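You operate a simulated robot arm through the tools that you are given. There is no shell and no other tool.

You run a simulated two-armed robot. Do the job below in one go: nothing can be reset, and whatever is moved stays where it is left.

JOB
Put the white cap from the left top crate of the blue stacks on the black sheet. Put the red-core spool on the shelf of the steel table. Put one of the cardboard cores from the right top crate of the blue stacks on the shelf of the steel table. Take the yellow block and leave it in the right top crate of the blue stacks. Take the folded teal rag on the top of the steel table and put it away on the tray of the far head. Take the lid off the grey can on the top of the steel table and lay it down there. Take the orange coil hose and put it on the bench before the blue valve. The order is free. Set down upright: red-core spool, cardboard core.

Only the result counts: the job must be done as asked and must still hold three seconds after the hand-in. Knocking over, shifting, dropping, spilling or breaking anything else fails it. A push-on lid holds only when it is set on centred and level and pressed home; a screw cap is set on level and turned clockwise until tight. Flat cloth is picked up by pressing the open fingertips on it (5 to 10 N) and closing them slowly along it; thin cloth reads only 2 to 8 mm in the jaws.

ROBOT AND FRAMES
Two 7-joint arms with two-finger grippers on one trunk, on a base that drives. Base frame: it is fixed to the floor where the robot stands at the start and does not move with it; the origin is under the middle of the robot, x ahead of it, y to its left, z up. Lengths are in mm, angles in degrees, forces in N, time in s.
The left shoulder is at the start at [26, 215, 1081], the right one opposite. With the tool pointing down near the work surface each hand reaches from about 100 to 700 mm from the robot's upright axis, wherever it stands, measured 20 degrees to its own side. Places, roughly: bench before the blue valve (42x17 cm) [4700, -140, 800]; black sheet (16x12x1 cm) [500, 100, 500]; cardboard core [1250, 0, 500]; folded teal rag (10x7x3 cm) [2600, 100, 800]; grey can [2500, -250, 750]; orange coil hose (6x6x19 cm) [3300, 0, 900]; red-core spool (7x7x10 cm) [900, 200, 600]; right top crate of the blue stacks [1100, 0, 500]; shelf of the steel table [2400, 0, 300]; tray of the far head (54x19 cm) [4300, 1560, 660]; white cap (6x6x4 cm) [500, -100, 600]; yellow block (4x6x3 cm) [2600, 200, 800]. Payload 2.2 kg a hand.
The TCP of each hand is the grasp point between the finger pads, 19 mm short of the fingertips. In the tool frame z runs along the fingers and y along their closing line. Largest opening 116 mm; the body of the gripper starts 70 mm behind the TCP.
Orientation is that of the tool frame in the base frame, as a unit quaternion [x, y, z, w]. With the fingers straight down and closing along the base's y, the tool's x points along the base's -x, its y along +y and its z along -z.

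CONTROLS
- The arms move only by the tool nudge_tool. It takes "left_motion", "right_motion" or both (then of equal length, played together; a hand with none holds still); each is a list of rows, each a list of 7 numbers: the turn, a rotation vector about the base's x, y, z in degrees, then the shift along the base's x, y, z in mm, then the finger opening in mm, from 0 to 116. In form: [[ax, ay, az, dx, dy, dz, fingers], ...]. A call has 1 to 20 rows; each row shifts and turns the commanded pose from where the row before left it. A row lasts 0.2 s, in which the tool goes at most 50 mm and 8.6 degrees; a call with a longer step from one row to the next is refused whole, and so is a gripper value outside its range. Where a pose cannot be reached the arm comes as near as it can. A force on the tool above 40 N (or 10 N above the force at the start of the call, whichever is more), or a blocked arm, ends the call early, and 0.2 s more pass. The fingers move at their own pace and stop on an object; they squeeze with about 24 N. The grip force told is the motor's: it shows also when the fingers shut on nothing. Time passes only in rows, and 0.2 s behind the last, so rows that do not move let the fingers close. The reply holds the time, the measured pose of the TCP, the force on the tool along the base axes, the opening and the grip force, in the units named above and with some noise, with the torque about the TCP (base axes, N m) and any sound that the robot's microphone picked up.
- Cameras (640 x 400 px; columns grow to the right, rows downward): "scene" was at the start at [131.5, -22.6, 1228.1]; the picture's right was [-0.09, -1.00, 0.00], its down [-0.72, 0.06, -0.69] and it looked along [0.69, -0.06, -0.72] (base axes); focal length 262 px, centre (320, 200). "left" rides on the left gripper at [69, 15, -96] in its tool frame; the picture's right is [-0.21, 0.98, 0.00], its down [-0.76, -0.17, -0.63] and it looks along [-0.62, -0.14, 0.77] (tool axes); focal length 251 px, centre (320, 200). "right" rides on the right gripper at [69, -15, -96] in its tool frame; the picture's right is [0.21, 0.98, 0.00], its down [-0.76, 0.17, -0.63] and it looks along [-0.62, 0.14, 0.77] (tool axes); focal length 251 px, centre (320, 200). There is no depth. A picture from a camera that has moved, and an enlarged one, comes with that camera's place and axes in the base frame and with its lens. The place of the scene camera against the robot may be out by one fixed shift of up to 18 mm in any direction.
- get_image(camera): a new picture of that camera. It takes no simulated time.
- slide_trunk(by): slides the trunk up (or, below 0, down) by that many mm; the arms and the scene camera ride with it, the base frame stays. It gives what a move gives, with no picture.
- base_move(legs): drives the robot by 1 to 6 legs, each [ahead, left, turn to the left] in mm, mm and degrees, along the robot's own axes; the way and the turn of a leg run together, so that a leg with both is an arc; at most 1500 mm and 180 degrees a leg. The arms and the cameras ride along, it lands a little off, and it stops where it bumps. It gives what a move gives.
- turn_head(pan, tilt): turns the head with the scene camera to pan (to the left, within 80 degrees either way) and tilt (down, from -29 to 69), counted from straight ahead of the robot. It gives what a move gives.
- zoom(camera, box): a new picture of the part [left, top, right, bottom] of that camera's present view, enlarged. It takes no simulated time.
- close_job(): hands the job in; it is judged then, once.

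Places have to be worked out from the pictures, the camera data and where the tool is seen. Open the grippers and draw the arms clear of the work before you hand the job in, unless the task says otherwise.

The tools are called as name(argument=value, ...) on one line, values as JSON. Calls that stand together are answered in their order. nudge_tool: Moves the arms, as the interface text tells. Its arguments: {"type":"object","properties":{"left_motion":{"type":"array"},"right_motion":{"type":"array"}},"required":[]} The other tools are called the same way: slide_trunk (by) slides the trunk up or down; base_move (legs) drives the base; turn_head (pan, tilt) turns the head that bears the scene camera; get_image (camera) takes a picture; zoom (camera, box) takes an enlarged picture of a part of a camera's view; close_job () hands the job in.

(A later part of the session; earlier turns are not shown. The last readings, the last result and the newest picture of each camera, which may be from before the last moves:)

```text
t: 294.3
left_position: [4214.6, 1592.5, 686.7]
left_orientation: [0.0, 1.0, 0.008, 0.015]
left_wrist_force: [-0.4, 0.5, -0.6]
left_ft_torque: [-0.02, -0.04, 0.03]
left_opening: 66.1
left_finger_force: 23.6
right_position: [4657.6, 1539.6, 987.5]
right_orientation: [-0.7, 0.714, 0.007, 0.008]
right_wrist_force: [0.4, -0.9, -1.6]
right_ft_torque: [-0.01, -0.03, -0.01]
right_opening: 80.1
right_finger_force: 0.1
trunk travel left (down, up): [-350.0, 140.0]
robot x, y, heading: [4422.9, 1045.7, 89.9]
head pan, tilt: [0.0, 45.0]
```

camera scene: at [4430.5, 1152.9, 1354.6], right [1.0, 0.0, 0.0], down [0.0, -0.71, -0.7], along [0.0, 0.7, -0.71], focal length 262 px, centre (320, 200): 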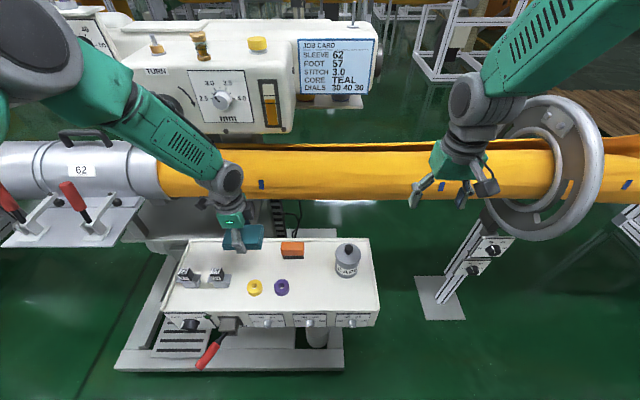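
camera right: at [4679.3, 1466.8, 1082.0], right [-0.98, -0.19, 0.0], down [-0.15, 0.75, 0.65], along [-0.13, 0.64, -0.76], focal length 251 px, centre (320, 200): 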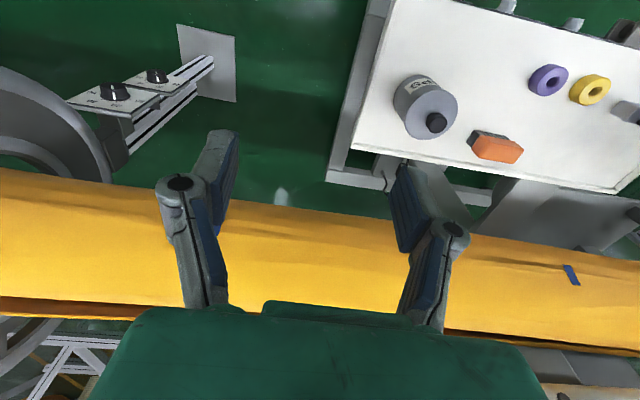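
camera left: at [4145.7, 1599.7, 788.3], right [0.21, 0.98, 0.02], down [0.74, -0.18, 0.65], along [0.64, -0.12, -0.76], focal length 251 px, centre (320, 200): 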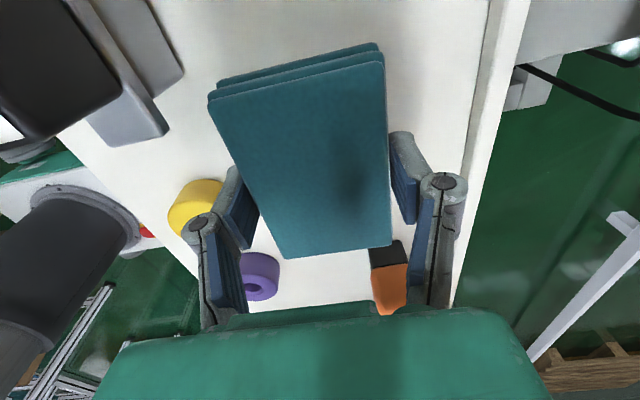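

nudge_tool(left_motion=[[0, 0, 0, 0, 0, -3, 40], [0, 0, 0, 0, 0, 0, 40]])

nudge_tool(left_motion=[[0, 0, 0, 0, 0, -3, 40], [0, 0, 0, 0, 0, 0, 40]])

get_image(camera="left")

```text
t: 294.9
left_position: [4215.0, 1591.7, 683.2]
left_orientation: [0.0, 1.0, 0.007, 0.016]
left_wrist_force: [-0.1, 0.8, -1.0]
left_ft_torque: [-0.01, -0.01, -0.02]
left_opening: 65.6
left_finger_force: 23.7
right_position: [4657.0, 1539.1, 987.9]
right_orientation: [-0.7, 0.714, 0.008, 0.008]
right_wrist_force: [0.4, -0.2, 0.4]
right_ft_torque: [-0.02, 0.0, -0.02]
right_opening: 79.8
right_finger_force: 0.0
trunk travel left (down, up): [-350.0, 140.0]
robot x, y, heading: [4423.5, 1038.9, 89.9]
head pan, tilt: [0.0, 45.0]
```

```text
t: 295.5
left_position: [4213.7, 1593.1, 681.3]
left_orientation: [-0.001, 1.0, 0.009, 0.015]
left_wrist_force: [-1.6, -1.7, 8.3]
left_ft_torque: [-0.32, 0.44, 0.04]
left_opening: 66.3
left_finger_force: 24.7
right_position: [4656.0, 1539.2, 987.9]
right_orientation: [-0.7, 0.714, 0.008, 0.009]
right_wrist_force: [0.7, -0.7, 0.6]
right_ft_torque: [-0.01, -0.02, 0.01]
right_opening: 79.8
right_finger_force: 0.0
trunk travel left (down, up): [-350.0, 140.0]
robot x, y, heading: [4421.2, 1042.2, 90.1]
head pan, tilt: [0.0, 45.0]
```

```text
taken
camera left: at [4142.1, 1605.8, 774.8], right [0.21, 0.98, 0.02], down [0.74, -0.18, 0.65], along [0.64, -0.12, -0.76], focal length 251 px, centre (320, 200)
```

left: 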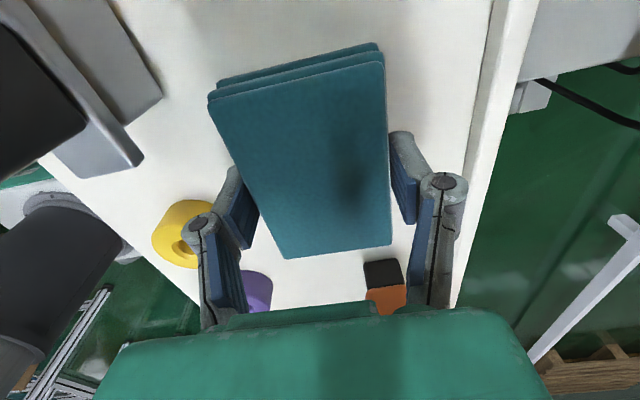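

Touching the tray (8 N). One more small step, then I open just enough and rise.

nudge_tool(left_motion=[[0, 0, 0, 0, 0, -1.5, 40], [0, 0, 0, 0, 0, 0, 40]])

nudge_tool(left_motion=[[0, 0, 0, 0, 0, 1, 68], [0, 0, 0, 0, 0, 0, 72], [0, 0, 0, 0, 0, 0, 76], [0, 0, 0, 0, 0, 0, 76], [0, 0, 0, 0, 0, 15, 76], [0, 0, 0, 0, 0, 30, 76], [0, 0, 0, 0, 0, 40, 76], [0, 0, 0, 0, 0, 40, 76], [0, 0, 0, 0, 0, 40, 76], [0, 0, 0, 0, 0, 40, 76], [0, 0, 0, 0, 0, 40, 76], [0, 0, 0, 0, 0, 0, 76]])

get_image(camera="left")

get_image(camera="scene")

```text
t: 296.1
left_position: [4215.2, 1593.1, 679.4]
left_orientation: [0.0, 1.0, 0.009, 0.016]
left_wrist_force: [-1.7, -1.6, 17.1]
left_ft_torque: [-0.64, 0.42, -0.08]
left_opening: 66.4
left_finger_force: 23.9
right_position: [4658.3, 1539.5, 988.4]
right_orientation: [-0.7, 0.714, 0.008, 0.008]
right_wrist_force: [-0.3, 0.4, -0.1]
right_ft_torque: [0.01, -0.01, 0.01]
right_opening: 80.0
right_finger_force: 0.0
trunk travel left (down, up): [-350.0, 140.0]
robot x, y, heading: [4419.5, 1041.3, 90.2]
head pan, tilt: [0.0, 45.0]
```

```text
t: 298.7
left_position: [4213.3, 1594.6, 924.1]
left_orientation: [-0.001, 1.0, 0.008, 0.015]
left_wrist_force: [0.1, 0.1, 0.3]
left_ft_torque: [-0.06, 0.02, 0.04]
left_opening: 76.0
left_finger_force: 0.1
right_position: [4656.3, 1540.9, 986.0]
right_orientation: [-0.7, 0.714, 0.008, 0.007]
right_wrist_force: [-0.9, 1.1, 0.2]
right_ft_torque: [-0.03, -0.03, 0.0]
right_opening: 80.4
right_finger_force: 0.2
trunk travel left (down, up): [-350.0, 140.0]
robot x, y, heading: [4418.5, 1040.2, 89.9]
head pan, tilt: [0.0, 45.0]
```

```text
taken
camera left: at [4140.9, 1607.4, 1018.3], right [0.21, 0.98, 0.02], down [0.74, -0.18, 0.65], along [0.64, -0.12, -0.76], focal length 251 px, centre (320, 200)
```

left: 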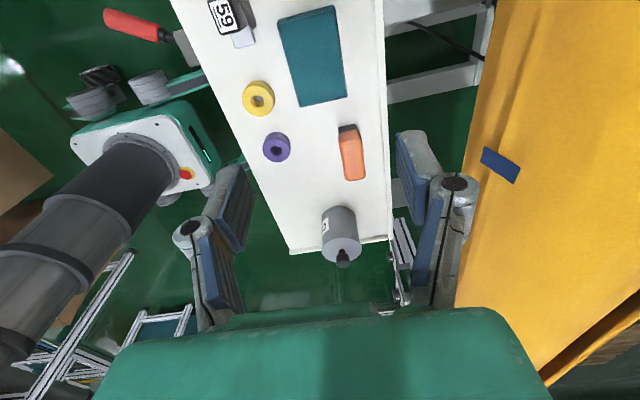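

```text
taken
camera scene: at [4427.0, 1154.0, 1354.4], right [1.0, 0.0, 0.0], down [0.0, -0.71, -0.7], along [0.0, 0.7, -0.71], focal length 262 px, centre (320, 200)
```

scene: 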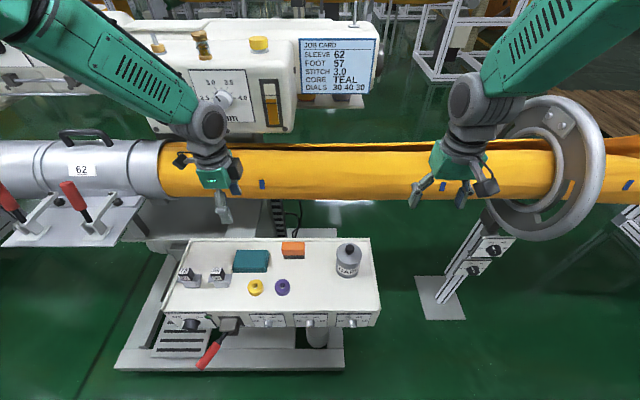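

The rag lies on the tray and nothing else moved. I back off and turn to look at the long bench with the hose and the blue valve.

base_move(legs=[[-140, 0, 0], [0, 0, -90]])

turn_head(pan=-60, tilt=30)

get_image(camera="scene")

```text
t: 303.9
left_position: [4973.0, 1105.5, 925.3]
left_orientation: [0.71, 0.704, -0.005, 0.016]
left_wrist_force: [-0.2, -0.7, 0.5]
left_ft_torque: [-0.01, 0.01, 0.01]
left_opening: 75.8
left_finger_force: 0.0
right_position: [4915.2, 662.5, 986.5]
right_orientation: [0.013, 1.0, 0.0, 0.01]
right_wrist_force: [0.2, 0.3, -0.5]
right_ft_torque: [0.01, -0.01, -0.02]
right_opening: 80.0
right_finger_force: 0.1
trunk travel left (down, up): [-350.0, 140.0]
robot x, y, heading: [4419.7, 896.4, -0.6]
head pan, tilt: [0.0, 45.0]
```

```text
t: 305.2
left_position: [4970.1, 1105.3, 926.7]
left_orientation: [0.71, 0.704, -0.003, 0.019]
left_wrist_force: [0.1, 1.1, 0.2]
left_ft_torque: [-0.02, -0.03, 0.01]
left_opening: 75.9
left_finger_force: 0.0
right_position: [4912.1, 661.6, 987.5]
right_orientation: [0.013, 1.0, -0.001, 0.013]
right_wrist_force: [0.1, -0.2, 0.0]
right_ft_torque: [0.0, -0.01, 0.0]
right_opening: 80.3
right_finger_force: 0.1
trunk travel left (down, up): [-350.0, 140.0]
robot x, y, heading: [4418.0, 901.0, -0.6]
head pan, tilt: [-60.0, 30.0]
```

```text
taken
camera scene: at [4516.3, 806.9, 1377.3], right [-0.87, -0.49, 0.0], down [-0.25, 0.43, -0.86], along [0.43, -0.75, -0.5], focal length 262 px, centre (320, 200)
```

scene: 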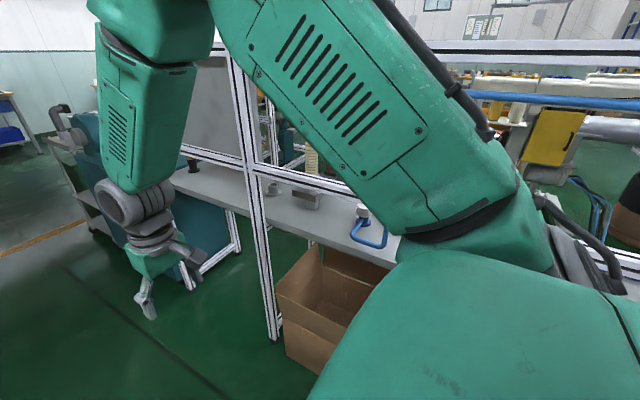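

The blue valve stands on this long bench near (4737,85). I turn to face the bench for a clear view.

base_move(legs=[[0, 0, -89.4]])

turn_head(pan=15, tilt=35)

get_image(camera="scene")

turn_head(pan=-40, tilt=35)

get_image(camera="scene")

```text
t: 309.4
left_position: [4634.1, 355.9, 926.7]
left_orientation: [1.0, 0.007, -0.016, 0.011]
left_wrist_force: [-0.8, 0.6, -0.4]
left_ft_torque: [-0.02, 0.01, -0.02]
left_opening: 76.1
left_finger_force: 0.1
right_position: [4191.9, 404.7, 987.5]
right_orientation: [0.71, 0.705, -0.008, 0.009]
right_wrist_force: [-0.3, -0.5, 0.0]
right_ft_torque: [0.0, -0.01, 0.01]
right_opening: 80.1
right_finger_force: 0.0
trunk travel left (down, up): [-350.0, 140.0]
robot x, y, heading: [4420.5, 901.4, -89.4]
head pan, tilt: [-60.0, 30.0]
```

```text
t: 310.8
left_position: [4634.1, 358.7, 927.1]
left_orientation: [1.0, 0.006, -0.016, 0.011]
left_wrist_force: [0.2, 0.3, 0.0]
left_ft_torque: [0.0, 0.01, -0.03]
left_opening: 76.0
left_finger_force: 0.1
right_position: [4190.2, 408.2, 991.0]
right_orientation: [0.709, 0.705, -0.01, 0.01]
right_wrist_force: [0.4, -0.7, -0.4]
right_ft_torque: [0.01, -0.05, 0.0]
right_opening: 80.1
right_finger_force: 0.0
trunk travel left (down, up): [-350.0, 140.0]
robot x, y, heading: [4419.6, 903.3, -89.5]
head pan, tilt: [15.0, 35.0]
```

```text
taken
camera scene: at [4451.5, 756.3, 1369.3], right [-0.96, -0.27, 0.0], down [-0.15, 0.56, -0.82], along [0.22, -0.79, -0.58], focal length 262 px, centre (320, 200)
```

scene: 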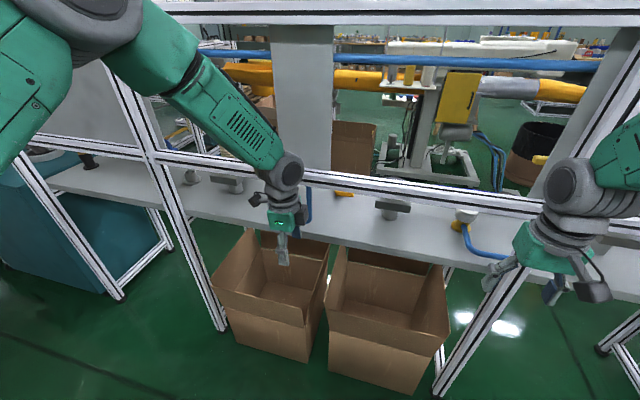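

```text
t: 312.1
left_position: [4634.2, 359.2, 928.2]
left_orientation: [1.0, 0.007, -0.016, 0.013]
left_wrist_force: [0.1, -0.4, 0.1]
left_ft_torque: [-0.03, 0.01, 0.01]
left_opening: 76.1
left_finger_force: 0.1
right_position: [4190.6, 407.5, 990.8]
right_orientation: [0.709, 0.705, -0.01, 0.011]
right_wrist_force: [0.9, -0.1, -0.4]
right_ft_torque: [0.0, 0.02, 0.0]
right_opening: 80.2
right_finger_force: 0.1
trunk travel left (down, up): [-350.0, 140.0]
robot x, y, heading: [4418.9, 898.8, -89.5]
head pan, tilt: [-40.0, 35.0]
```

```text
taken
camera scene: at [4372.0, 772.9, 1369.4], right [-0.77, 0.63, 0.0], down [0.36, 0.45, -0.82], along [-0.52, -0.63, -0.58], focal length 262 px, centre (320, 200)
```

scene: 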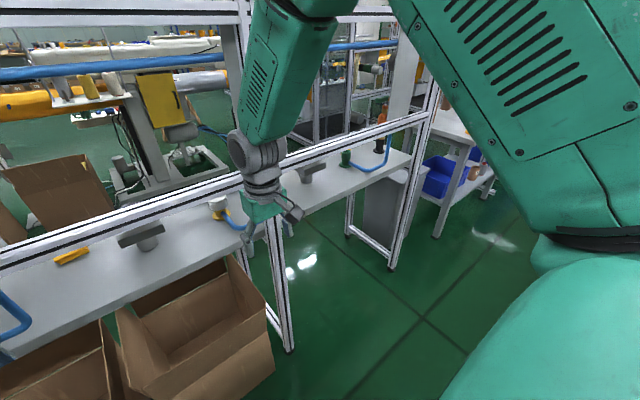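

I zoom into the bench area around the given place (4700,−140) to identify the blue valve.

turn_head(pan=15, tilt=35)

zoom(camera="scene", box=[160, 120, 360, 245])

zoom(camera="scene", box=[300, 140, 540, 290])

```text
t: 313.3
left_position: [4634.9, 358.2, 929.1]
left_orientation: [1.0, 0.006, -0.016, 0.011]
left_wrist_force: [-0.8, -0.8, 0.6]
left_ft_torque: [0.0, -0.02, 0.01]
left_opening: 76.3
left_finger_force: 0.1
right_position: [4191.3, 408.5, 990.6]
right_orientation: [0.709, 0.705, -0.01, 0.01]
right_wrist_force: [-0.2, -0.2, -0.4]
right_ft_torque: [-0.02, 0.02, 0.0]
right_opening: 80.0
right_finger_force: 0.0
trunk travel left (down, up): [-350.0, 140.0]
robot x, y, heading: [4422.1, 901.5, -89.3]
head pan, tilt: [15.0, 35.0]
```

```text
3.20 times, centred on (260, 182) of scene
camera zoom: at [4451.5, 756.3, 1369.3], right [-0.96, -0.27, 0.0], down [-0.15, 0.56, -0.82], along [0.22, -0.79, -0.58], focal length 840 px, centre (512, 256)
```

zoom: 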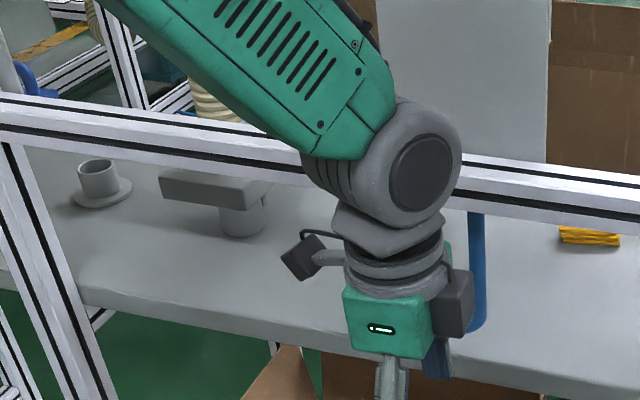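

```text
2.67 times, centred on (420, 215) of scene
camera zoom: at [4451.5, 756.3, 1369.3], right [-0.96, -0.27, 0.0], down [-0.15, 0.56, -0.82], along [0.22, -0.79, -0.58], focal length 700 px, centre (53, 160)
```

zoom: 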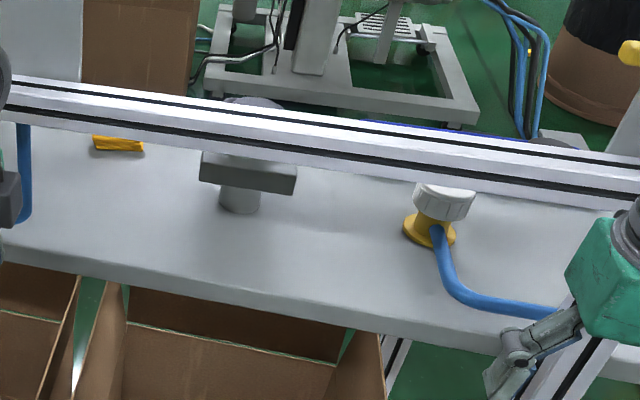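

The spot in question is hidden behind my left hand. I strafe left to x≈4700 and look again.

base_move(legs=[[0, 300, -0.6]])

turn_head(pan=0, tilt=40)

get_image(camera="scene")

zoom(camera="scene", box=[210, 100, 430, 240])

```text
t: 315.3
left_position: [4902.8, 360.5, 932.3]
left_orientation: [1.0, 0.0, -0.006, 0.012]
left_wrist_force: [-1.3, 0.1, 1.1]
left_ft_torque: [0.0, -0.09, -0.03]
left_opening: 75.9
left_finger_force: 0.1
right_position: [4458.6, 412.9, 986.3]
right_orientation: [0.714, 0.7, -0.004, 0.015]
right_wrist_force: [-1.1, 0.4, 0.6]
right_ft_torque: [-0.05, -0.07, 0.0]
right_opening: 79.8
right_finger_force: 0.0
trunk travel left (down, up): [-350.0, 140.0]
robot x, y, heading: [4712.9, 903.2, -90.0]
head pan, tilt: [15.0, 35.0]
```

```text
t: 316.1
left_position: [4906.0, 362.1, 932.8]
left_orientation: [1.0, -0.001, -0.01, 0.015]
left_wrist_force: [-0.9, -0.6, -0.1]
left_ft_torque: [-0.01, -0.02, -0.01]
left_opening: 75.9
left_finger_force: 0.0
right_position: [4463.3, 415.4, 989.2]
right_orientation: [0.715, 0.699, -0.006, 0.015]
right_wrist_force: [-1.0, 0.4, 0.3]
right_ft_torque: [0.0, -0.04, -0.01]
right_opening: 80.4
right_finger_force: 0.0
trunk travel left (down, up): [-350.0, 140.0]
robot x, y, heading: [4705.6, 901.1, -89.9]
head pan, tilt: [0.0, 40.0]
```

```text
taken
camera scene: at [4711.3, 758.5, 1361.8], right [-1.0, 0.0, 0.0], down [0.0, 0.65, -0.76], along [0.0, -0.76, -0.65], focal length 262 px, centre (320, 200)
```

scene: 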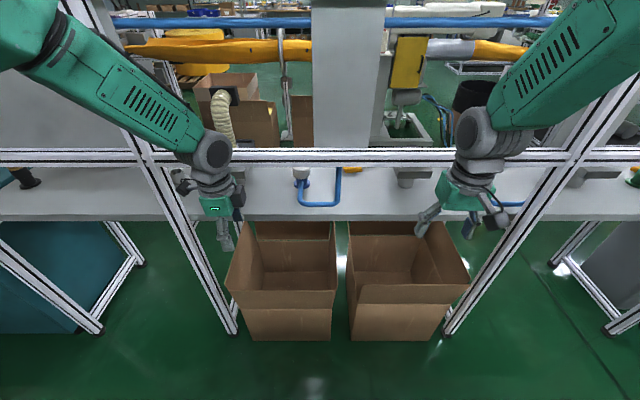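

```text
2.86 times, centred on (320, 170) of scene
camera zoom: at [4711.3, 758.5, 1361.8], right [-1.0, 0.0, 0.0], down [0.0, 0.65, -0.76], along [0.0, -0.76, -0.65], focal length 750 px, centre (320, 286)
```

zoom: 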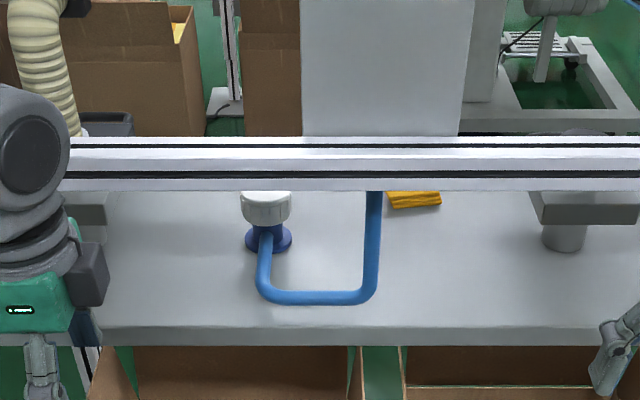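

This is the blue valve, near (4775,14); the given place lies behind it on the bench, and a crossbar (z≈1020, y≈190) runs along the front. I raise the trunk to look over the bar.

slide_trunk(by=138)

turn_head(pan=0, tilt=45)

get_image(camera="scene")

zoom(camera="scene", box=[210, 80, 430, 220])

```text
t: 317.8
left_position: [4922.4, 363.8, 1066.8]
left_orientation: [1.0, 0.001, -0.017, 0.014]
left_wrist_force: [1.0, 0.3, -0.3]
left_ft_torque: [0.02, 0.04, -0.01]
left_opening: 76.1
left_finger_force: 0.2
right_position: [4478.6, 414.9, 1131.0]
right_orientation: [0.713, 0.701, -0.012, 0.009]
right_wrist_force: [0.3, -0.3, -0.3]
right_ft_torque: [0.02, 0.0, 0.04]
right_opening: 79.9
right_finger_force: 0.2
trunk travel left (down, up): [-488.0, 2.0]
robot x, y, heading: [4712.2, 903.9, -89.7]
head pan, tilt: [0.0, 40.0]
```

```text
t: 318.4
left_position: [4927.4, 362.1, 1067.6]
left_orientation: [1.0, 0.001, -0.018, 0.014]
left_wrist_force: [0.5, -0.2, 0.4]
left_ft_torque: [0.0, 0.02, -0.01]
left_opening: 76.2
left_finger_force: 0.0
right_position: [4483.6, 415.6, 1132.5]
right_orientation: [0.713, 0.701, -0.012, 0.01]
right_wrist_force: [-0.4, 0.0, 0.4]
right_ft_torque: [-0.01, 0.04, 0.02]
right_opening: 79.9
right_finger_force: 0.0
trunk travel left (down, up): [-488.0, 2.0]
robot x, y, heading: [4714.3, 900.6, -89.8]
head pan, tilt: [0.0, 45.0]
```

```text
taken
camera scene: at [4726.6, 761.4, 1492.5], right [-1.0, 0.0, 0.0], down [-0.01, 0.71, -0.7], along [0.0, -0.7, -0.71], focal length 262 px, centre (320, 200)
```

scene: 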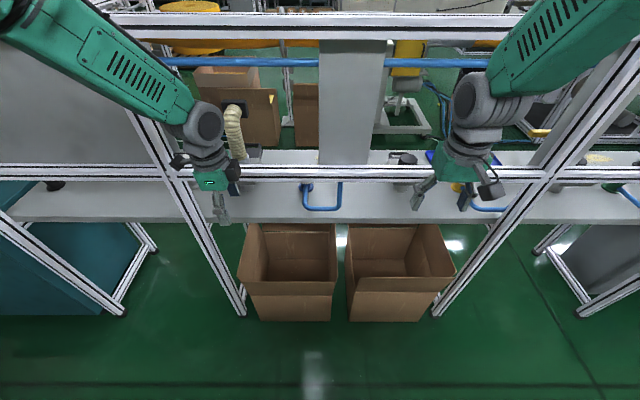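

```text
2.86 times, centred on (320, 150) of scene
camera zoom: at [4726.6, 761.4, 1492.5], right [-1.0, 0.0, 0.0], down [-0.01, 0.71, -0.7], along [0.0, -0.7, -0.71], focal length 750 px, centre (320, 343)
```

zoom: 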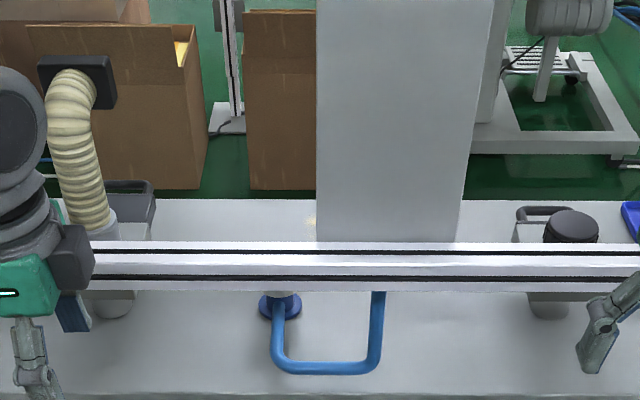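

A grey panel stands behind the bar too. I look with the right hand's camera, which is higher than the bar.

get_image(camera="right")

nudge_tool(right_motion=[[0, 0, 0, 20, -25, 20, 80], [0, 0, 0, 20, -25, 20, 80], [0, 0, 0, 20, -25, 20, 80], [0, 0, 0, 20, -25, 0, 80], [0, 0, 0, 20, -25, 0, 80], [0, 0, 0, 0, 0, 0, 80], [0, 0, 0, 0, 0, 0, 80]])

get_image(camera="right")

```text
taken
camera right: at [4470.0, 486.4, 1227.9], right [0.98, 0.2, -0.01], down [0.16, -0.74, 0.66], along [0.12, -0.64, -0.76], focal length 251 px, centre (320, 200)
```

right: 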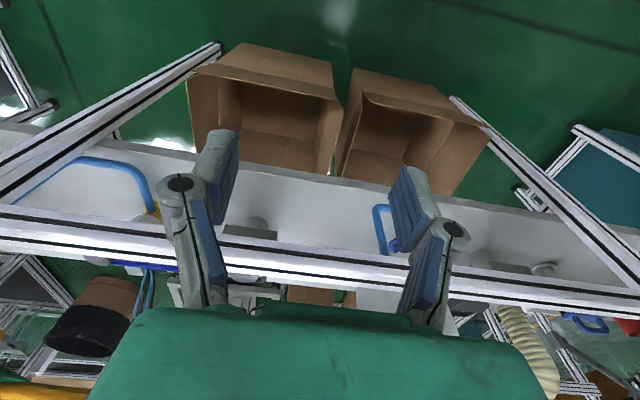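

```text
t: 320.0
left_position: [4907.2, 362.2, 1070.9]
left_orientation: [1.0, -0.001, -0.01, 0.015]
left_wrist_force: [-0.7, -0.6, 0.8]
left_ft_torque: [-0.02, -0.06, 0.01]
left_opening: 76.0
left_finger_force: 0.1
right_position: [4564.9, 292.0, 1188.4]
right_orientation: [0.715, 0.699, -0.008, 0.015]
right_wrist_force: [0.3, 1.0, -0.1]
right_ft_torque: [-0.01, -0.07, 0.0]
right_opening: 80.0
right_finger_force: 0.0
trunk travel left (down, up): [-488.0, 2.0]
robot x, y, heading: [4708.2, 902.7, -89.7]
head pan, tilt: [0.0, 45.0]
```

```text
taken
camera right: at [4548.8, 362.3, 1284.8], right [0.98, 0.19, 0.0], down [0.14, -0.74, 0.66], along [0.13, -0.64, -0.75], focal length 251 px, centre (320, 200)
```

right: 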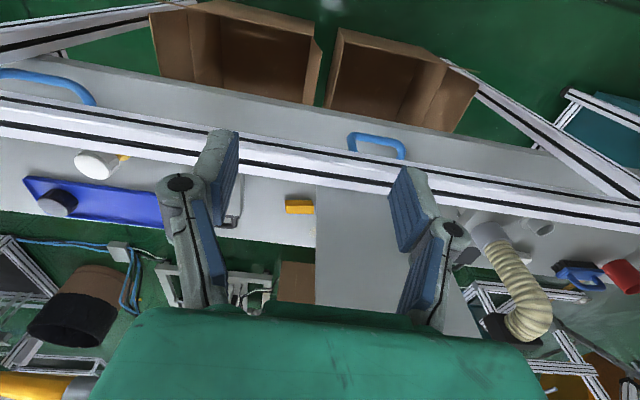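

The grey panel turns out to be mounted on the crossbar (x≈4596–4730), so the place behind the valve is reachable over the bar at x≈4760–4910; the bench there looks empty. For the hose I'll reach over the same bar with a tilted right hand, heading ≈−118° to pass the post. First I raise/park the left hand and pull the right one back.

nudge_tool(left_motion=[[0, 0, 0, 0, 10, 30, 60], [0, 0, 0, 0, 10, 30, 60], [0, 0, 0, 0, 10, 30, 60], [0, 0, 0, 0, 10, 30, 60], [0, 0, 0, 0, 10, 30, 60], [0, 0, 0, 0, 10, 30, 60], [0, 0, 0, 0, 0, 30, 60], [0, 0, 0, 0, 0, 0, 60]], right_motion=[[0, 0, 0, -10, 20, 0, 80], [0, 0, 0, -10, 20, 0, 80], [0, 0, 0, -10, 20, 0, 80], [0, 0, 0, -10, 20, 0, 80], [0, 0, 0, 0, 20, 0, 80], [0, 0, 0, 0, 0, 0, 80], [0, 0, 0, 0, 0, 0, 80], [0, 0, 0, 0, 0, 0, 80]])

base_move(legs=[[-60, 0, 0], [0, -930, 0], [0, 0, -28]])

turn_head(pan=0, tilt=35)

get_image(camera="scene")

```text
t: 321.8
left_position: [4906.2, 423.4, 1281.3]
left_orientation: [1.0, 0.0, -0.012, 0.014]
left_wrist_force: [-0.1, 0.6, 0.0]
left_ft_torque: [-0.02, 0.01, 0.01]
left_opening: 60.0
left_finger_force: 0.0
right_position: [4525.5, 389.1, 1188.7]
right_orientation: [0.714, 0.7, -0.007, 0.013]
right_wrist_force: [-0.4, 0.0, -1.1]
right_ft_torque: [0.0, -0.02, -0.01]
right_opening: 80.0
right_finger_force: 0.1
trunk travel left (down, up): [-488.0, 2.0]
robot x, y, heading: [4706.5, 902.0, -89.8]
head pan, tilt: [0.0, 45.0]
```

```text
t: 328.6
left_position: [3742.5, 439.8, 1281.4]
left_orientation: [0.969, -0.244, -0.016, 0.01]
left_wrist_force: [-0.3, 0.2, 0.5]
left_ft_torque: [-0.03, -0.02, 0.02]
left_opening: 60.0
left_finger_force: 0.0
right_position: [3390.4, 590.1, 1189.2]
right_orientation: [0.863, 0.505, -0.012, 0.01]
right_wrist_force: [0.0, -0.5, 0.2]
right_ft_torque: [0.01, 0.0, -0.03]
right_opening: 80.2
right_finger_force: 0.0
trunk travel left (down, up): [-488.0, 2.0]
robot x, y, heading: [3789.5, 960.1, -118.2]
head pan, tilt: [0.0, 45.0]
```

```text
t: 329.4
left_position: [3743.7, 441.9, 1281.7]
left_orientation: [0.97, -0.243, -0.017, 0.011]
left_wrist_force: [-0.4, -0.9, -0.1]
left_ft_torque: [-0.02, -0.04, -0.01]
left_opening: 59.9
left_finger_force: 0.0
right_position: [3392.6, 592.9, 1190.1]
right_orientation: [0.863, 0.504, -0.013, 0.01]
right_wrist_force: [-0.4, 0.0, 0.6]
right_ft_torque: [-0.04, 0.0, -0.02]
right_opening: 80.3
right_finger_force: 0.0
trunk travel left (down, up): [-488.0, 2.0]
robot x, y, heading: [3788.9, 959.4, -118.2]
head pan, tilt: [0.0, 35.0]
```

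```text
taken
camera scene: at [3733.8, 826.6, 1507.3], right [-0.88, 0.47, 0.0], down [0.27, 0.51, -0.82], along [-0.38, -0.72, -0.58], focal length 262 px, centre (320, 200)
```

scene: 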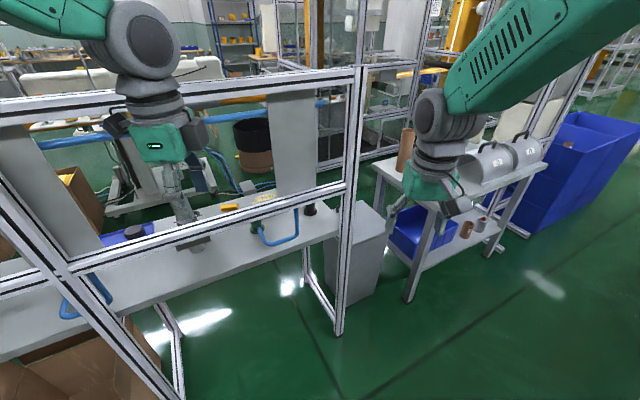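

From here I see panels between a lower (z≈1020) and an upper bar (z≈1380), so I should reach under the lower bar with a horizontal hand instead. I lower the trunk and test turning the right hand horizontal in free space.

slide_trunk(by=-240)

nudge_tool(right_motion=[[-7.49, 4.02, 0, -16, -30, 2.5, 80], [-7.49, 4.02, 0, -15.7, -29.3, 7.5, 80], [-7.49, 4.02, 0, -15, -28, 12.4, 80], [-7.49, 4.02, 0, -14, -26, 17, 80], [-7.49, 4.02, 0, -12.7, -23.6, 21, 80], [0, 0, 0, 0, 0, 0, 80]])

get_image(camera="scene")

```text
t: 331.9
left_position: [3749.1, 442.9, 1041.9]
left_orientation: [0.969, -0.244, -0.018, 0.011]
left_wrist_force: [-0.4, 0.8, -1.0]
left_ft_torque: [0.02, 0.03, -0.02]
left_opening: 60.2
left_finger_force: 0.0
right_position: [3396.3, 591.6, 952.4]
right_orientation: [0.863, 0.505, -0.015, 0.01]
right_wrist_force: [0.1, 0.0, 0.3]
right_ft_torque: [-0.02, -0.02, 0.01]
right_opening: 80.1
right_finger_force: 0.1
trunk travel left (down, up): [-248.0, 242.0]
robot x, y, heading: [3791.5, 957.8, -117.8]
head pan, tilt: [0.0, 35.0]
```

```text
t: 333.2
left_position: [3748.8, 440.7, 1040.8]
left_orientation: [0.969, -0.245, -0.018, 0.012]
left_wrist_force: [-0.7, 0.0, 0.4]
left_ft_torque: [-0.02, 0.02, -0.01]
left_opening: 60.1
left_finger_force: 0.0
right_position: [3323.9, 453.9, 1011.0]
right_orientation: [0.799, 0.467, -0.323, 0.197]
right_wrist_force: [0.5, -0.4, -0.8]
right_ft_torque: [0.02, -0.01, 0.0]
right_opening: 79.8
right_finger_force: 0.0
trunk travel left (down, up): [-248.0, 242.0]
robot x, y, heading: [3794.6, 954.0, -118.0]
head pan, tilt: [0.0, 35.0]
```

```text
taken
camera scene: at [3737.9, 825.9, 1267.4], right [-0.88, 0.47, 0.0], down [0.27, 0.51, -0.82], along [-0.38, -0.72, -0.58], focal length 262 px, centre (320, 200)
```

scene: 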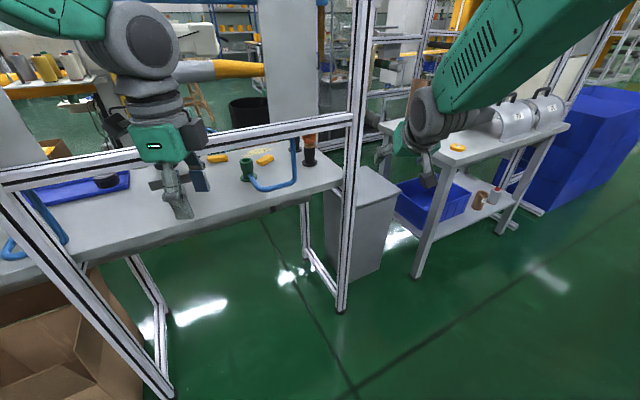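

Tilt 42° is fine. I continue to near horizontal.

nudge_tool(right_motion=[[-7.49, 4.02, 0, -11, -20.5, 25, 80], [-7.49, 4.02, 0, -9.2, -17, 28, 80], [-7.49, 4.02, 0, -7, -13.3, 30, 80], [-7.49, 4.02, 0, -5, -9, 32, 80], [-7.49, 4.02, 0, -2.6, -5, 33, 80], [0, 0, 0, 0, 0, 0, 80]])

get_image(camera="scene")

get_image(camera="right")

```text
t: 334.6
left_position: [3748.2, 440.9, 1042.6]
left_orientation: [0.969, -0.245, -0.019, 0.011]
left_wrist_force: [-0.4, -0.9, 0.0]
left_ft_torque: [0.01, 0.02, -0.03]
left_opening: 60.1
left_finger_force: 0.0
right_position: [3272.3, 397.0, 1171.9]
right_orientation: [0.63, 0.35, -0.589, 0.365]
right_wrist_force: [-0.4, 0.1, 0.3]
right_ft_torque: [0.06, -0.02, 0.0]
right_opening: 80.2
right_finger_force: 0.1
trunk travel left (down, up): [-248.0, 242.0]
robot x, y, heading: [3790.1, 958.2, -118.0]
head pan, tilt: [0.0, 35.0]
```

```text
taken
camera scene: at [3737.8, 825.7, 1267.3], right [-0.88, 0.47, 0.0], down [0.27, 0.51, -0.82], along [-0.38, -0.72, -0.58], focal length 262 px, centre (320, 200)
```

scene: 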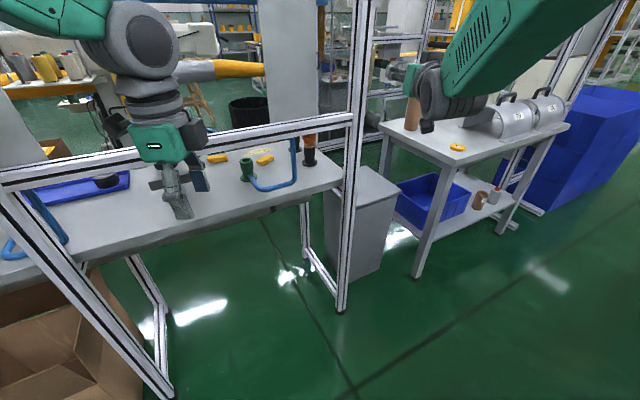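

```text
taken
camera right: at [3309.3, 487.5, 1107.8], right [0.86, -0.48, -0.17], down [0.41, 0.46, 0.79], along [-0.3, -0.75, 0.59], focal length 251 px, centre (320, 200)
```

right: 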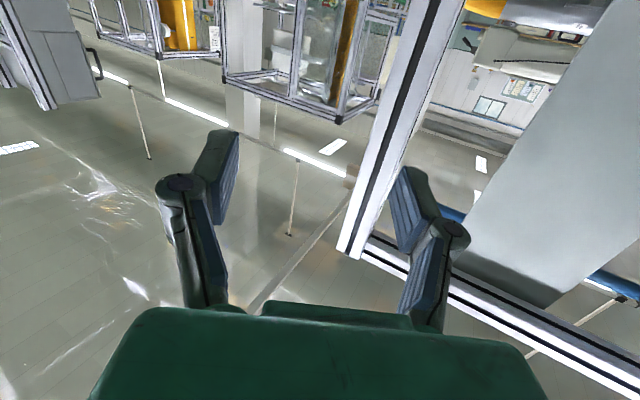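

The horizontal posture works (camera below the hand). I pull the hand back 80 mm and turn the robot back to heading −90.

nudge_tool(right_motion=[[0, 0, 0, 12.5, 23.5, -10, 80], [0, 0, 0, 12.5, 23.5, -10, 80], [0, 0, 0, 12.5, 23.5, -10, 80], [0, 0, 0, 0, 0, 0, 80]])

base_move(legs=[[0, 0, 28]])

get_image(camera="scene")

```text
t: 335.6
left_position: [3748.9, 440.8, 1040.2]
left_orientation: [0.97, -0.244, -0.018, 0.012]
left_wrist_force: [0.1, 0.2, 0.1]
left_ft_torque: [0.0, 0.0, 0.0]
left_opening: 60.2
left_finger_force: 0.1
right_position: [3321.1, 462.9, 1129.8]
right_orientation: [0.629, 0.361, -0.586, 0.361]
right_wrist_force: [0.2, -0.5, 0.3]
right_ft_torque: [-0.01, 0.02, -0.03]
right_opening: 80.0
right_finger_force: 0.0
trunk travel left (down, up): [-248.0, 242.0]
robot x, y, heading: [3794.3, 961.7, -118.1]
head pan, tilt: [0.0, 35.0]
```

```text
t: 337.4
left_position: [3990.4, 477.7, 1041.6]
left_orientation: [1.0, -0.009, -0.015, 0.016]
left_wrist_force: [-0.1, 0.1, 0.0]
left_ft_torque: [-0.01, 0.02, -0.02]
left_opening: 59.9
left_finger_force: 0.1
right_position: [3599.2, 301.0, 1131.0]
right_orientation: [0.525, 0.5, -0.485, 0.49]
right_wrist_force: [-0.6, -0.2, 0.0]
right_ft_torque: [0.01, 0.0, -0.04]
right_opening: 79.8
right_finger_force: 0.1
trunk travel left (down, up): [-248.0, 242.0]
robot x, y, heading: [3790.6, 955.9, -91.1]
head pan, tilt: [0.0, 35.0]
```

```text
taken
camera scene: at [3798.2, 811.2, 1267.4], right [-1.0, 0.01, 0.0], down [0.01, 0.58, -0.82], along [-0.01, -0.82, -0.58], focal length 262 px, centre (320, 200)
```

scene: 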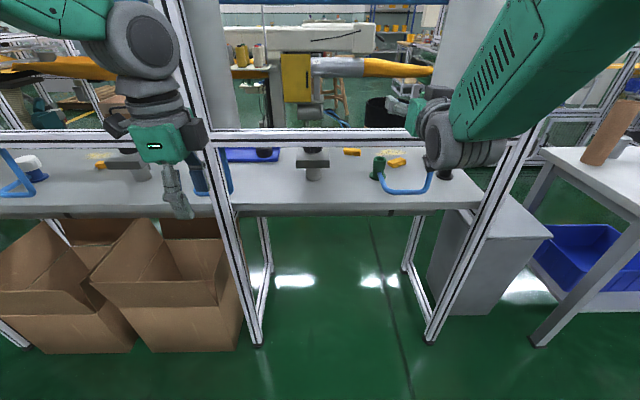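

Good overview. I lower the trunk by 215 mm and tilt the right hand down 38° so its camera looks level under the bar toward the hose.

slide_trunk(by=-215)

nudge_tool(right_motion=[[7.6, 0, 0, -15, 5, 0, 80], [7.6, 0, 0, -15, 5, 0, 80], [7.6, 0, 0, -15, 5, 0, 80], [7.6, 0, 0, -15, 5, 0, 80], [7.6, 0, 0, -15, 5, 0, 80], [0, 0, 0, 0, 0, 0, 80]])

get_image(camera="right")

get_image(camera="scene")

```text
t: 339.7
left_position: [3990.7, 481.2, 827.8]
left_orientation: [1.0, -0.009, -0.015, 0.016]
left_wrist_force: [-0.5, -0.5, -0.1]
left_ft_torque: [0.02, -0.03, 0.01]
left_opening: 59.8
left_finger_force: 0.0
right_position: [3599.9, 304.5, 916.9]
right_orientation: [0.525, 0.498, -0.485, 0.49]
right_wrist_force: [0.5, -0.1, 0.7]
right_ft_torque: [0.02, 0.02, -0.01]
right_opening: 80.0
right_finger_force: 0.0
trunk travel left (down, up): [-33.0, 457.0]
robot x, y, heading: [3791.1, 957.4, -91.0]
head pan, tilt: [0.0, 35.0]
```

```text
t: 341.1
left_position: [3989.1, 482.0, 828.5]
left_orientation: [1.0, -0.008, -0.014, 0.017]
left_wrist_force: [-0.3, 0.0, -0.6]
left_ft_torque: [0.0, 0.01, 0.03]
left_opening: 59.9
left_finger_force: 0.1
right_position: [3524.7, 330.5, 918.9]
right_orientation: [0.657, 0.63, -0.295, 0.291]
right_wrist_force: [0.4, -0.3, 0.2]
right_ft_torque: [0.02, 0.02, 0.01]
right_opening: 80.0
right_finger_force: 0.1
trunk travel left (down, up): [-33.0, 457.0]
robot x, y, heading: [3794.6, 958.0, -90.7]
head pan, tilt: [0.0, 35.0]
```

```text
taken
camera right: at [3513.0, 446.8, 930.8], right [0.98, 0.1, -0.15], down [0.15, -0.02, 0.99], along [0.1, -0.99, -0.04], focal length 251 px, centre (320, 200)
```

right: 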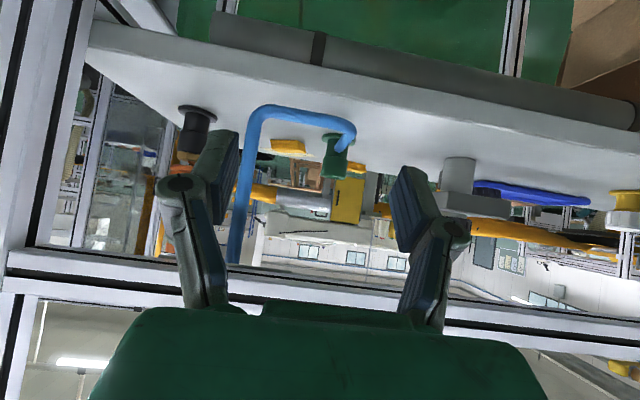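

```text
taken
camera scene: at [3797.4, 812.2, 1052.4], right [-1.0, 0.01, 0.0], down [0.01, 0.58, -0.82], along [-0.01, -0.82, -0.58], focal length 262 px, centre (320, 200)
```

scene: 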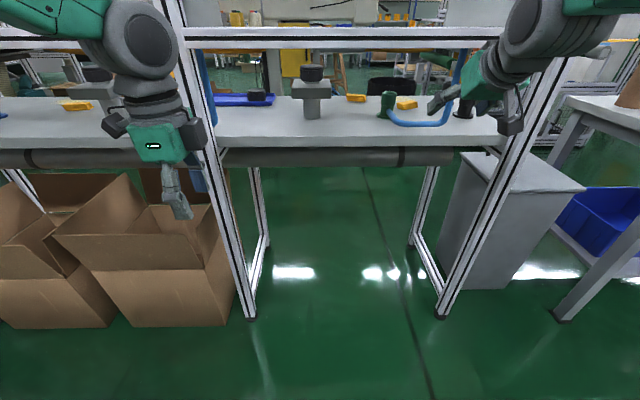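

I now see a better way for the hose: a blue pipe and post block it from the front, but the bench's right end is open, so I'll grasp it from that end with the right hand horizontal pointing about +x. I turn the hand horizontal and swing it to the left in free space.

nudge_tool(right_motion=[[-7.6, 0, 0, 0, -3, 0, 90], [-7.6, 0, 0, 0, -3, 0, 90], [-7.6, 0, 0, 0, -3, 0, 90], [-7.6, 0, 0, 0, -3, 0, 90], [-7.6, 0, 0, 0, -3, 0, 90], [0, 0, 7.8, 31, 2, 0, 90], [0, 0, 7.8, 30.5, 6.4, 0, 90], [0, 0, 7.8, 29.4, 10.5, 0, 90], [0, 0, 7.8, 27.7, 14.4, 0, 90], [0, 0, 7.8, 25.5, 18, 0, 90], [0, 0, 0, 0, 0, 0, 90]])

get_image(camera="scene")

```text
t: 343.5
left_position: [3988.9, 481.4, 827.8]
left_orientation: [1.0, -0.009, -0.014, 0.017]
left_wrist_force: [0.2, -0.5, -0.7]
left_ft_torque: [-0.03, 0.03, 0.01]
left_opening: 60.1
left_finger_force: 0.0
right_position: [3670.4, 364.5, 918.3]
right_orientation: [0.328, 0.645, -0.293, 0.625]
right_wrist_force: [0.0, -0.6, 0.1]
right_ft_torque: [0.0, 0.02, -0.02]
right_opening: 89.8
right_finger_force: 0.0
trunk travel left (down, up): [-33.0, 457.0]
robot x, y, heading: [3790.2, 953.2, -90.7]
head pan, tilt: [0.0, 35.0]
```

```text
taken
camera scene: at [3797.1, 812.1, 1052.4], right [-1.0, 0.01, 0.0], down [0.01, 0.58, -0.82], along [-0.01, -0.82, -0.58], focal length 262 px, centre (320, 200)
```

scene: 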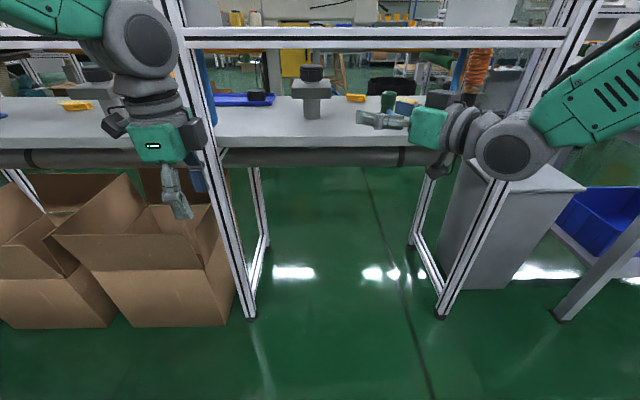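

The swing works. I complete it to about 70° left (pointing near +x).

nudge_tool(right_motion=[[0, 0, 8, 23.8, 21.5, 0, 90], [0, 0, 8, 20.6, 24.6, 0, 90], [0, 0, 8, 17, 27.2, 0, 90], [0, 0, 8, 13, 29.3, 0, 90], [0, 0, 0, 0, 0, 0, 90]])

get_image(camera="scene")

```text
t: 344.7
left_position: [3989.3, 481.2, 828.1]
left_orientation: [1.0, -0.009, -0.014, 0.017]
left_wrist_force: [-0.3, -0.1, 0.6]
left_ft_torque: [0.0, 0.02, 0.0]
left_opening: 60.1
left_finger_force: 0.0
right_position: [3743.0, 469.1, 916.4]
right_orientation: [0.137, 0.71, -0.109, 0.682]
right_wrist_force: [-0.1, 0.2, 0.5]
right_ft_torque: [-0.02, -0.01, -0.01]
right_opening: 90.1
right_finger_force: 0.0
trunk travel left (down, up): [-33.0, 457.0]
robot x, y, heading: [3792.9, 956.9, -90.5]
head pan, tilt: [0.0, 35.0]
```

```text
taken
camera scene: at [3797.0, 812.1, 1052.4], right [-1.0, 0.01, 0.0], down [0.01, 0.58, -0.82], along [-0.01, -0.82, -0.58], focal length 262 px, centre (320, 200)
```

scene: 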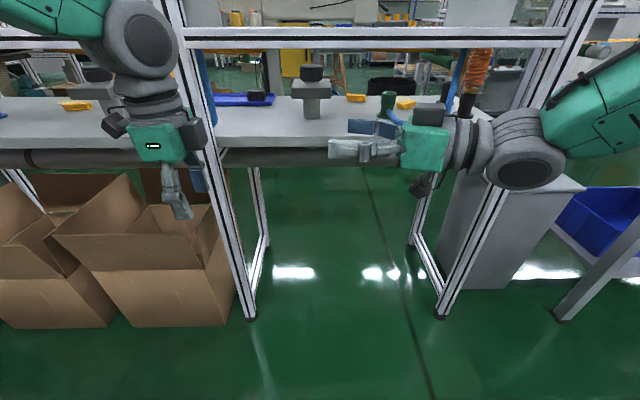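

That posture works. Now I fold the left hand back (+y) to keep it clear of the bench, and extend the right hand forward.

nudge_tool(left_motion=[[0, 0, 0, 0, 25, 10, 60], [0, 0, 0, 0, 25, 10, 60], [0, 0, 0, 0, 25, 10, 60], [0, 0, 0, 0, 25, 10, 60], [0, 0, 0, 0, 25, 10, 60], [0, 0, 0, 0, 0, 0, 60]], right_motion=[[0, 0, 0, 0, -25, 0, 90], [0, 0, 0, 0, -25, 0, 90], [0, 0, 0, 0, -25, 0, 90], [0, 0, 0, 0, -25, 0, 90], [0, 0, 0, 0, 0, 0, 90], [0, 0, 0, 0, 0, 0, 90]])

get_image(camera="scene")

```text
t: 346.1
left_position: [3989.8, 607.0, 877.1]
left_orientation: [1.0, -0.008, -0.015, 0.017]
left_wrist_force: [-0.8, 0.4, 0.3]
left_ft_torque: [-0.02, 0.0, 0.02]
left_opening: 59.8
left_finger_force: 0.0
right_position: [3742.5, 367.9, 917.9]
right_orientation: [0.138, 0.712, -0.109, 0.68]
right_wrist_force: [0.4, -0.3, 0.2]
right_ft_torque: [0.03, 0.01, -0.01]
right_opening: 89.9
right_finger_force: 0.1
trunk travel left (down, up): [-33.0, 457.0]
robot x, y, heading: [3792.4, 956.9, -90.8]
head pan, tilt: [0.0, 35.0]
```

```text
taken
camera scene: at [3798.3, 812.2, 1052.4], right [-1.0, 0.01, 0.0], down [0.01, 0.58, -0.82], along [-0.01, -0.82, -0.58], focal length 262 px, centre (320, 200)
```

scene: 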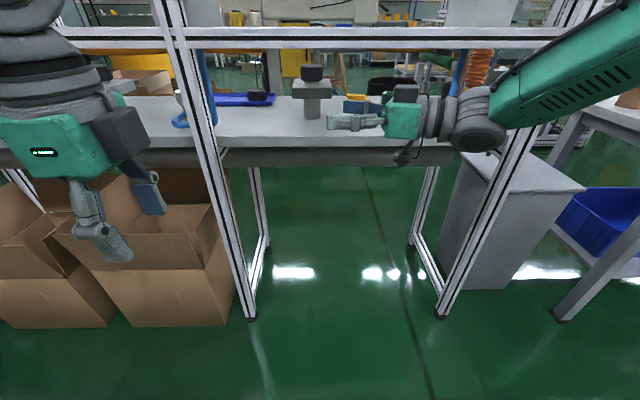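

The hose can be approached from the end. I fold the left hand a bit more and strafe right along the aisle to x≈3100.

nudge_tool(left_motion=[[0, 0, 0, 0, 20, 10, 60], [0, 0, 0, 0, 20, 10, 60], [0, 0, 0, 0, 20, 10, 60], [0, 0, 0, 0, 0, 0, 60]])

base_move(legs=[[0, -690, 0.7]])

turn_head(pan=15, tilt=25)

nudge_tool(right_motion=[[0, 0, 0, 0, 0, 0, 80], [0, 0, 0, 0, 0, 0, 80], [0, 0, 0, 0, 0, 0, 80], [0, 0, 0, 0, 0, 0, 80], [0, 0, 0, 0, 0, 0, 80], [0, 0, 0, 0, 0, 0, 80]])

get_image(camera="scene")

```text
t: 347.1
left_position: [3989.1, 665.7, 906.8]
left_orientation: [1.0, -0.009, -0.014, 0.018]
left_wrist_force: [-0.4, 0.6, 0.0]
left_ft_torque: [0.01, -0.01, -0.02]
left_opening: 60.0
left_finger_force: 0.0
right_position: [3742.4, 368.6, 917.9]
right_orientation: [0.138, 0.711, -0.109, 0.681]
right_wrist_force: [0.2, 0.1, 0.6]
right_ft_torque: [0.01, 0.02, -0.02]
right_opening: 90.2
right_finger_force: 0.0
trunk travel left (down, up): [-33.0, 457.0]
robot x, y, heading: [3790.9, 956.5, -90.7]
head pan, tilt: [0.0, 35.0]
```

```text
t: 350.8
left_position: [3317.3, 675.6, 906.9]
left_orientation: [1.0, -0.006, -0.015, 0.017]
left_wrist_force: [-0.1, 0.7, -0.2]
left_ft_torque: [-0.01, 0.04, 0.01]
left_opening: 60.1
left_finger_force: 0.0
right_position: [3071.0, 375.2, 918.4]
right_orientation: [0.137, 0.712, -0.109, 0.681]
right_wrist_force: [-0.8, -0.5, 0.4]
right_ft_torque: [0.01, -0.01, 0.01]
right_opening: 90.1
right_finger_force: 0.0
trunk travel left (down, up): [-33.0, 457.0]
robot x, y, heading: [3118.2, 969.4, -90.7]
head pan, tilt: [0.0, 35.0]
```

```text
t: 351.6
left_position: [3317.1, 677.2, 908.2]
left_orientation: [1.0, -0.007, -0.015, 0.017]
left_wrist_force: [0.5, -1.1, 0.8]
left_ft_torque: [0.0, -0.01, 0.01]
left_opening: 59.6
left_finger_force: 0.0
right_position: [3070.3, 378.6, 918.9]
right_orientation: [0.136, 0.711, -0.109, 0.681]
right_wrist_force: [-0.1, -0.6, -0.6]
right_ft_torque: [0.02, -0.03, 0.02]
right_opening: 89.8
right_finger_force: 0.1
trunk travel left (down, up): [-33.0, 457.0]
robot x, y, heading: [3118.5, 963.7, -90.8]
head pan, tilt: [15.0, 25.0]
```

```text
t: 353.0
left_position: [3315.9, 677.6, 909.5]
left_orientation: [1.0, -0.007, -0.015, 0.018]
left_wrist_force: [-0.3, 0.6, -0.1]
left_ft_torque: [-0.01, 0.0, 0.02]
left_opening: 59.9
left_finger_force: 0.0
right_position: [3067.9, 377.0, 920.3]
right_orientation: [0.137, 0.711, -0.11, 0.681]
right_wrist_force: [-0.8, -0.4, 0.4]
right_ft_torque: [0.02, -0.01, 0.0]
right_opening: 79.7
right_finger_force: 0.0
trunk travel left (down, up): [-33.0, 457.0]
robot x, y, heading: [3115.7, 964.5, -90.7]
head pan, tilt: [15.0, 25.0]
```

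```text
taken
camera scene: at [3147.8, 819.2, 1068.2], right [-0.97, -0.25, 0.0], down [-0.11, 0.41, -0.9], along [0.23, -0.88, -0.43], focal length 262 px, centre (320, 200)
```

scene: 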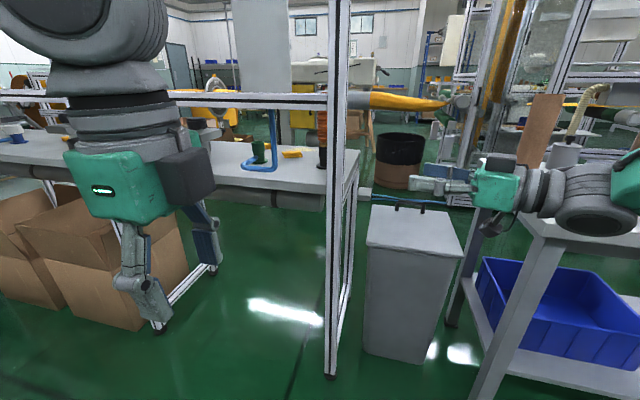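

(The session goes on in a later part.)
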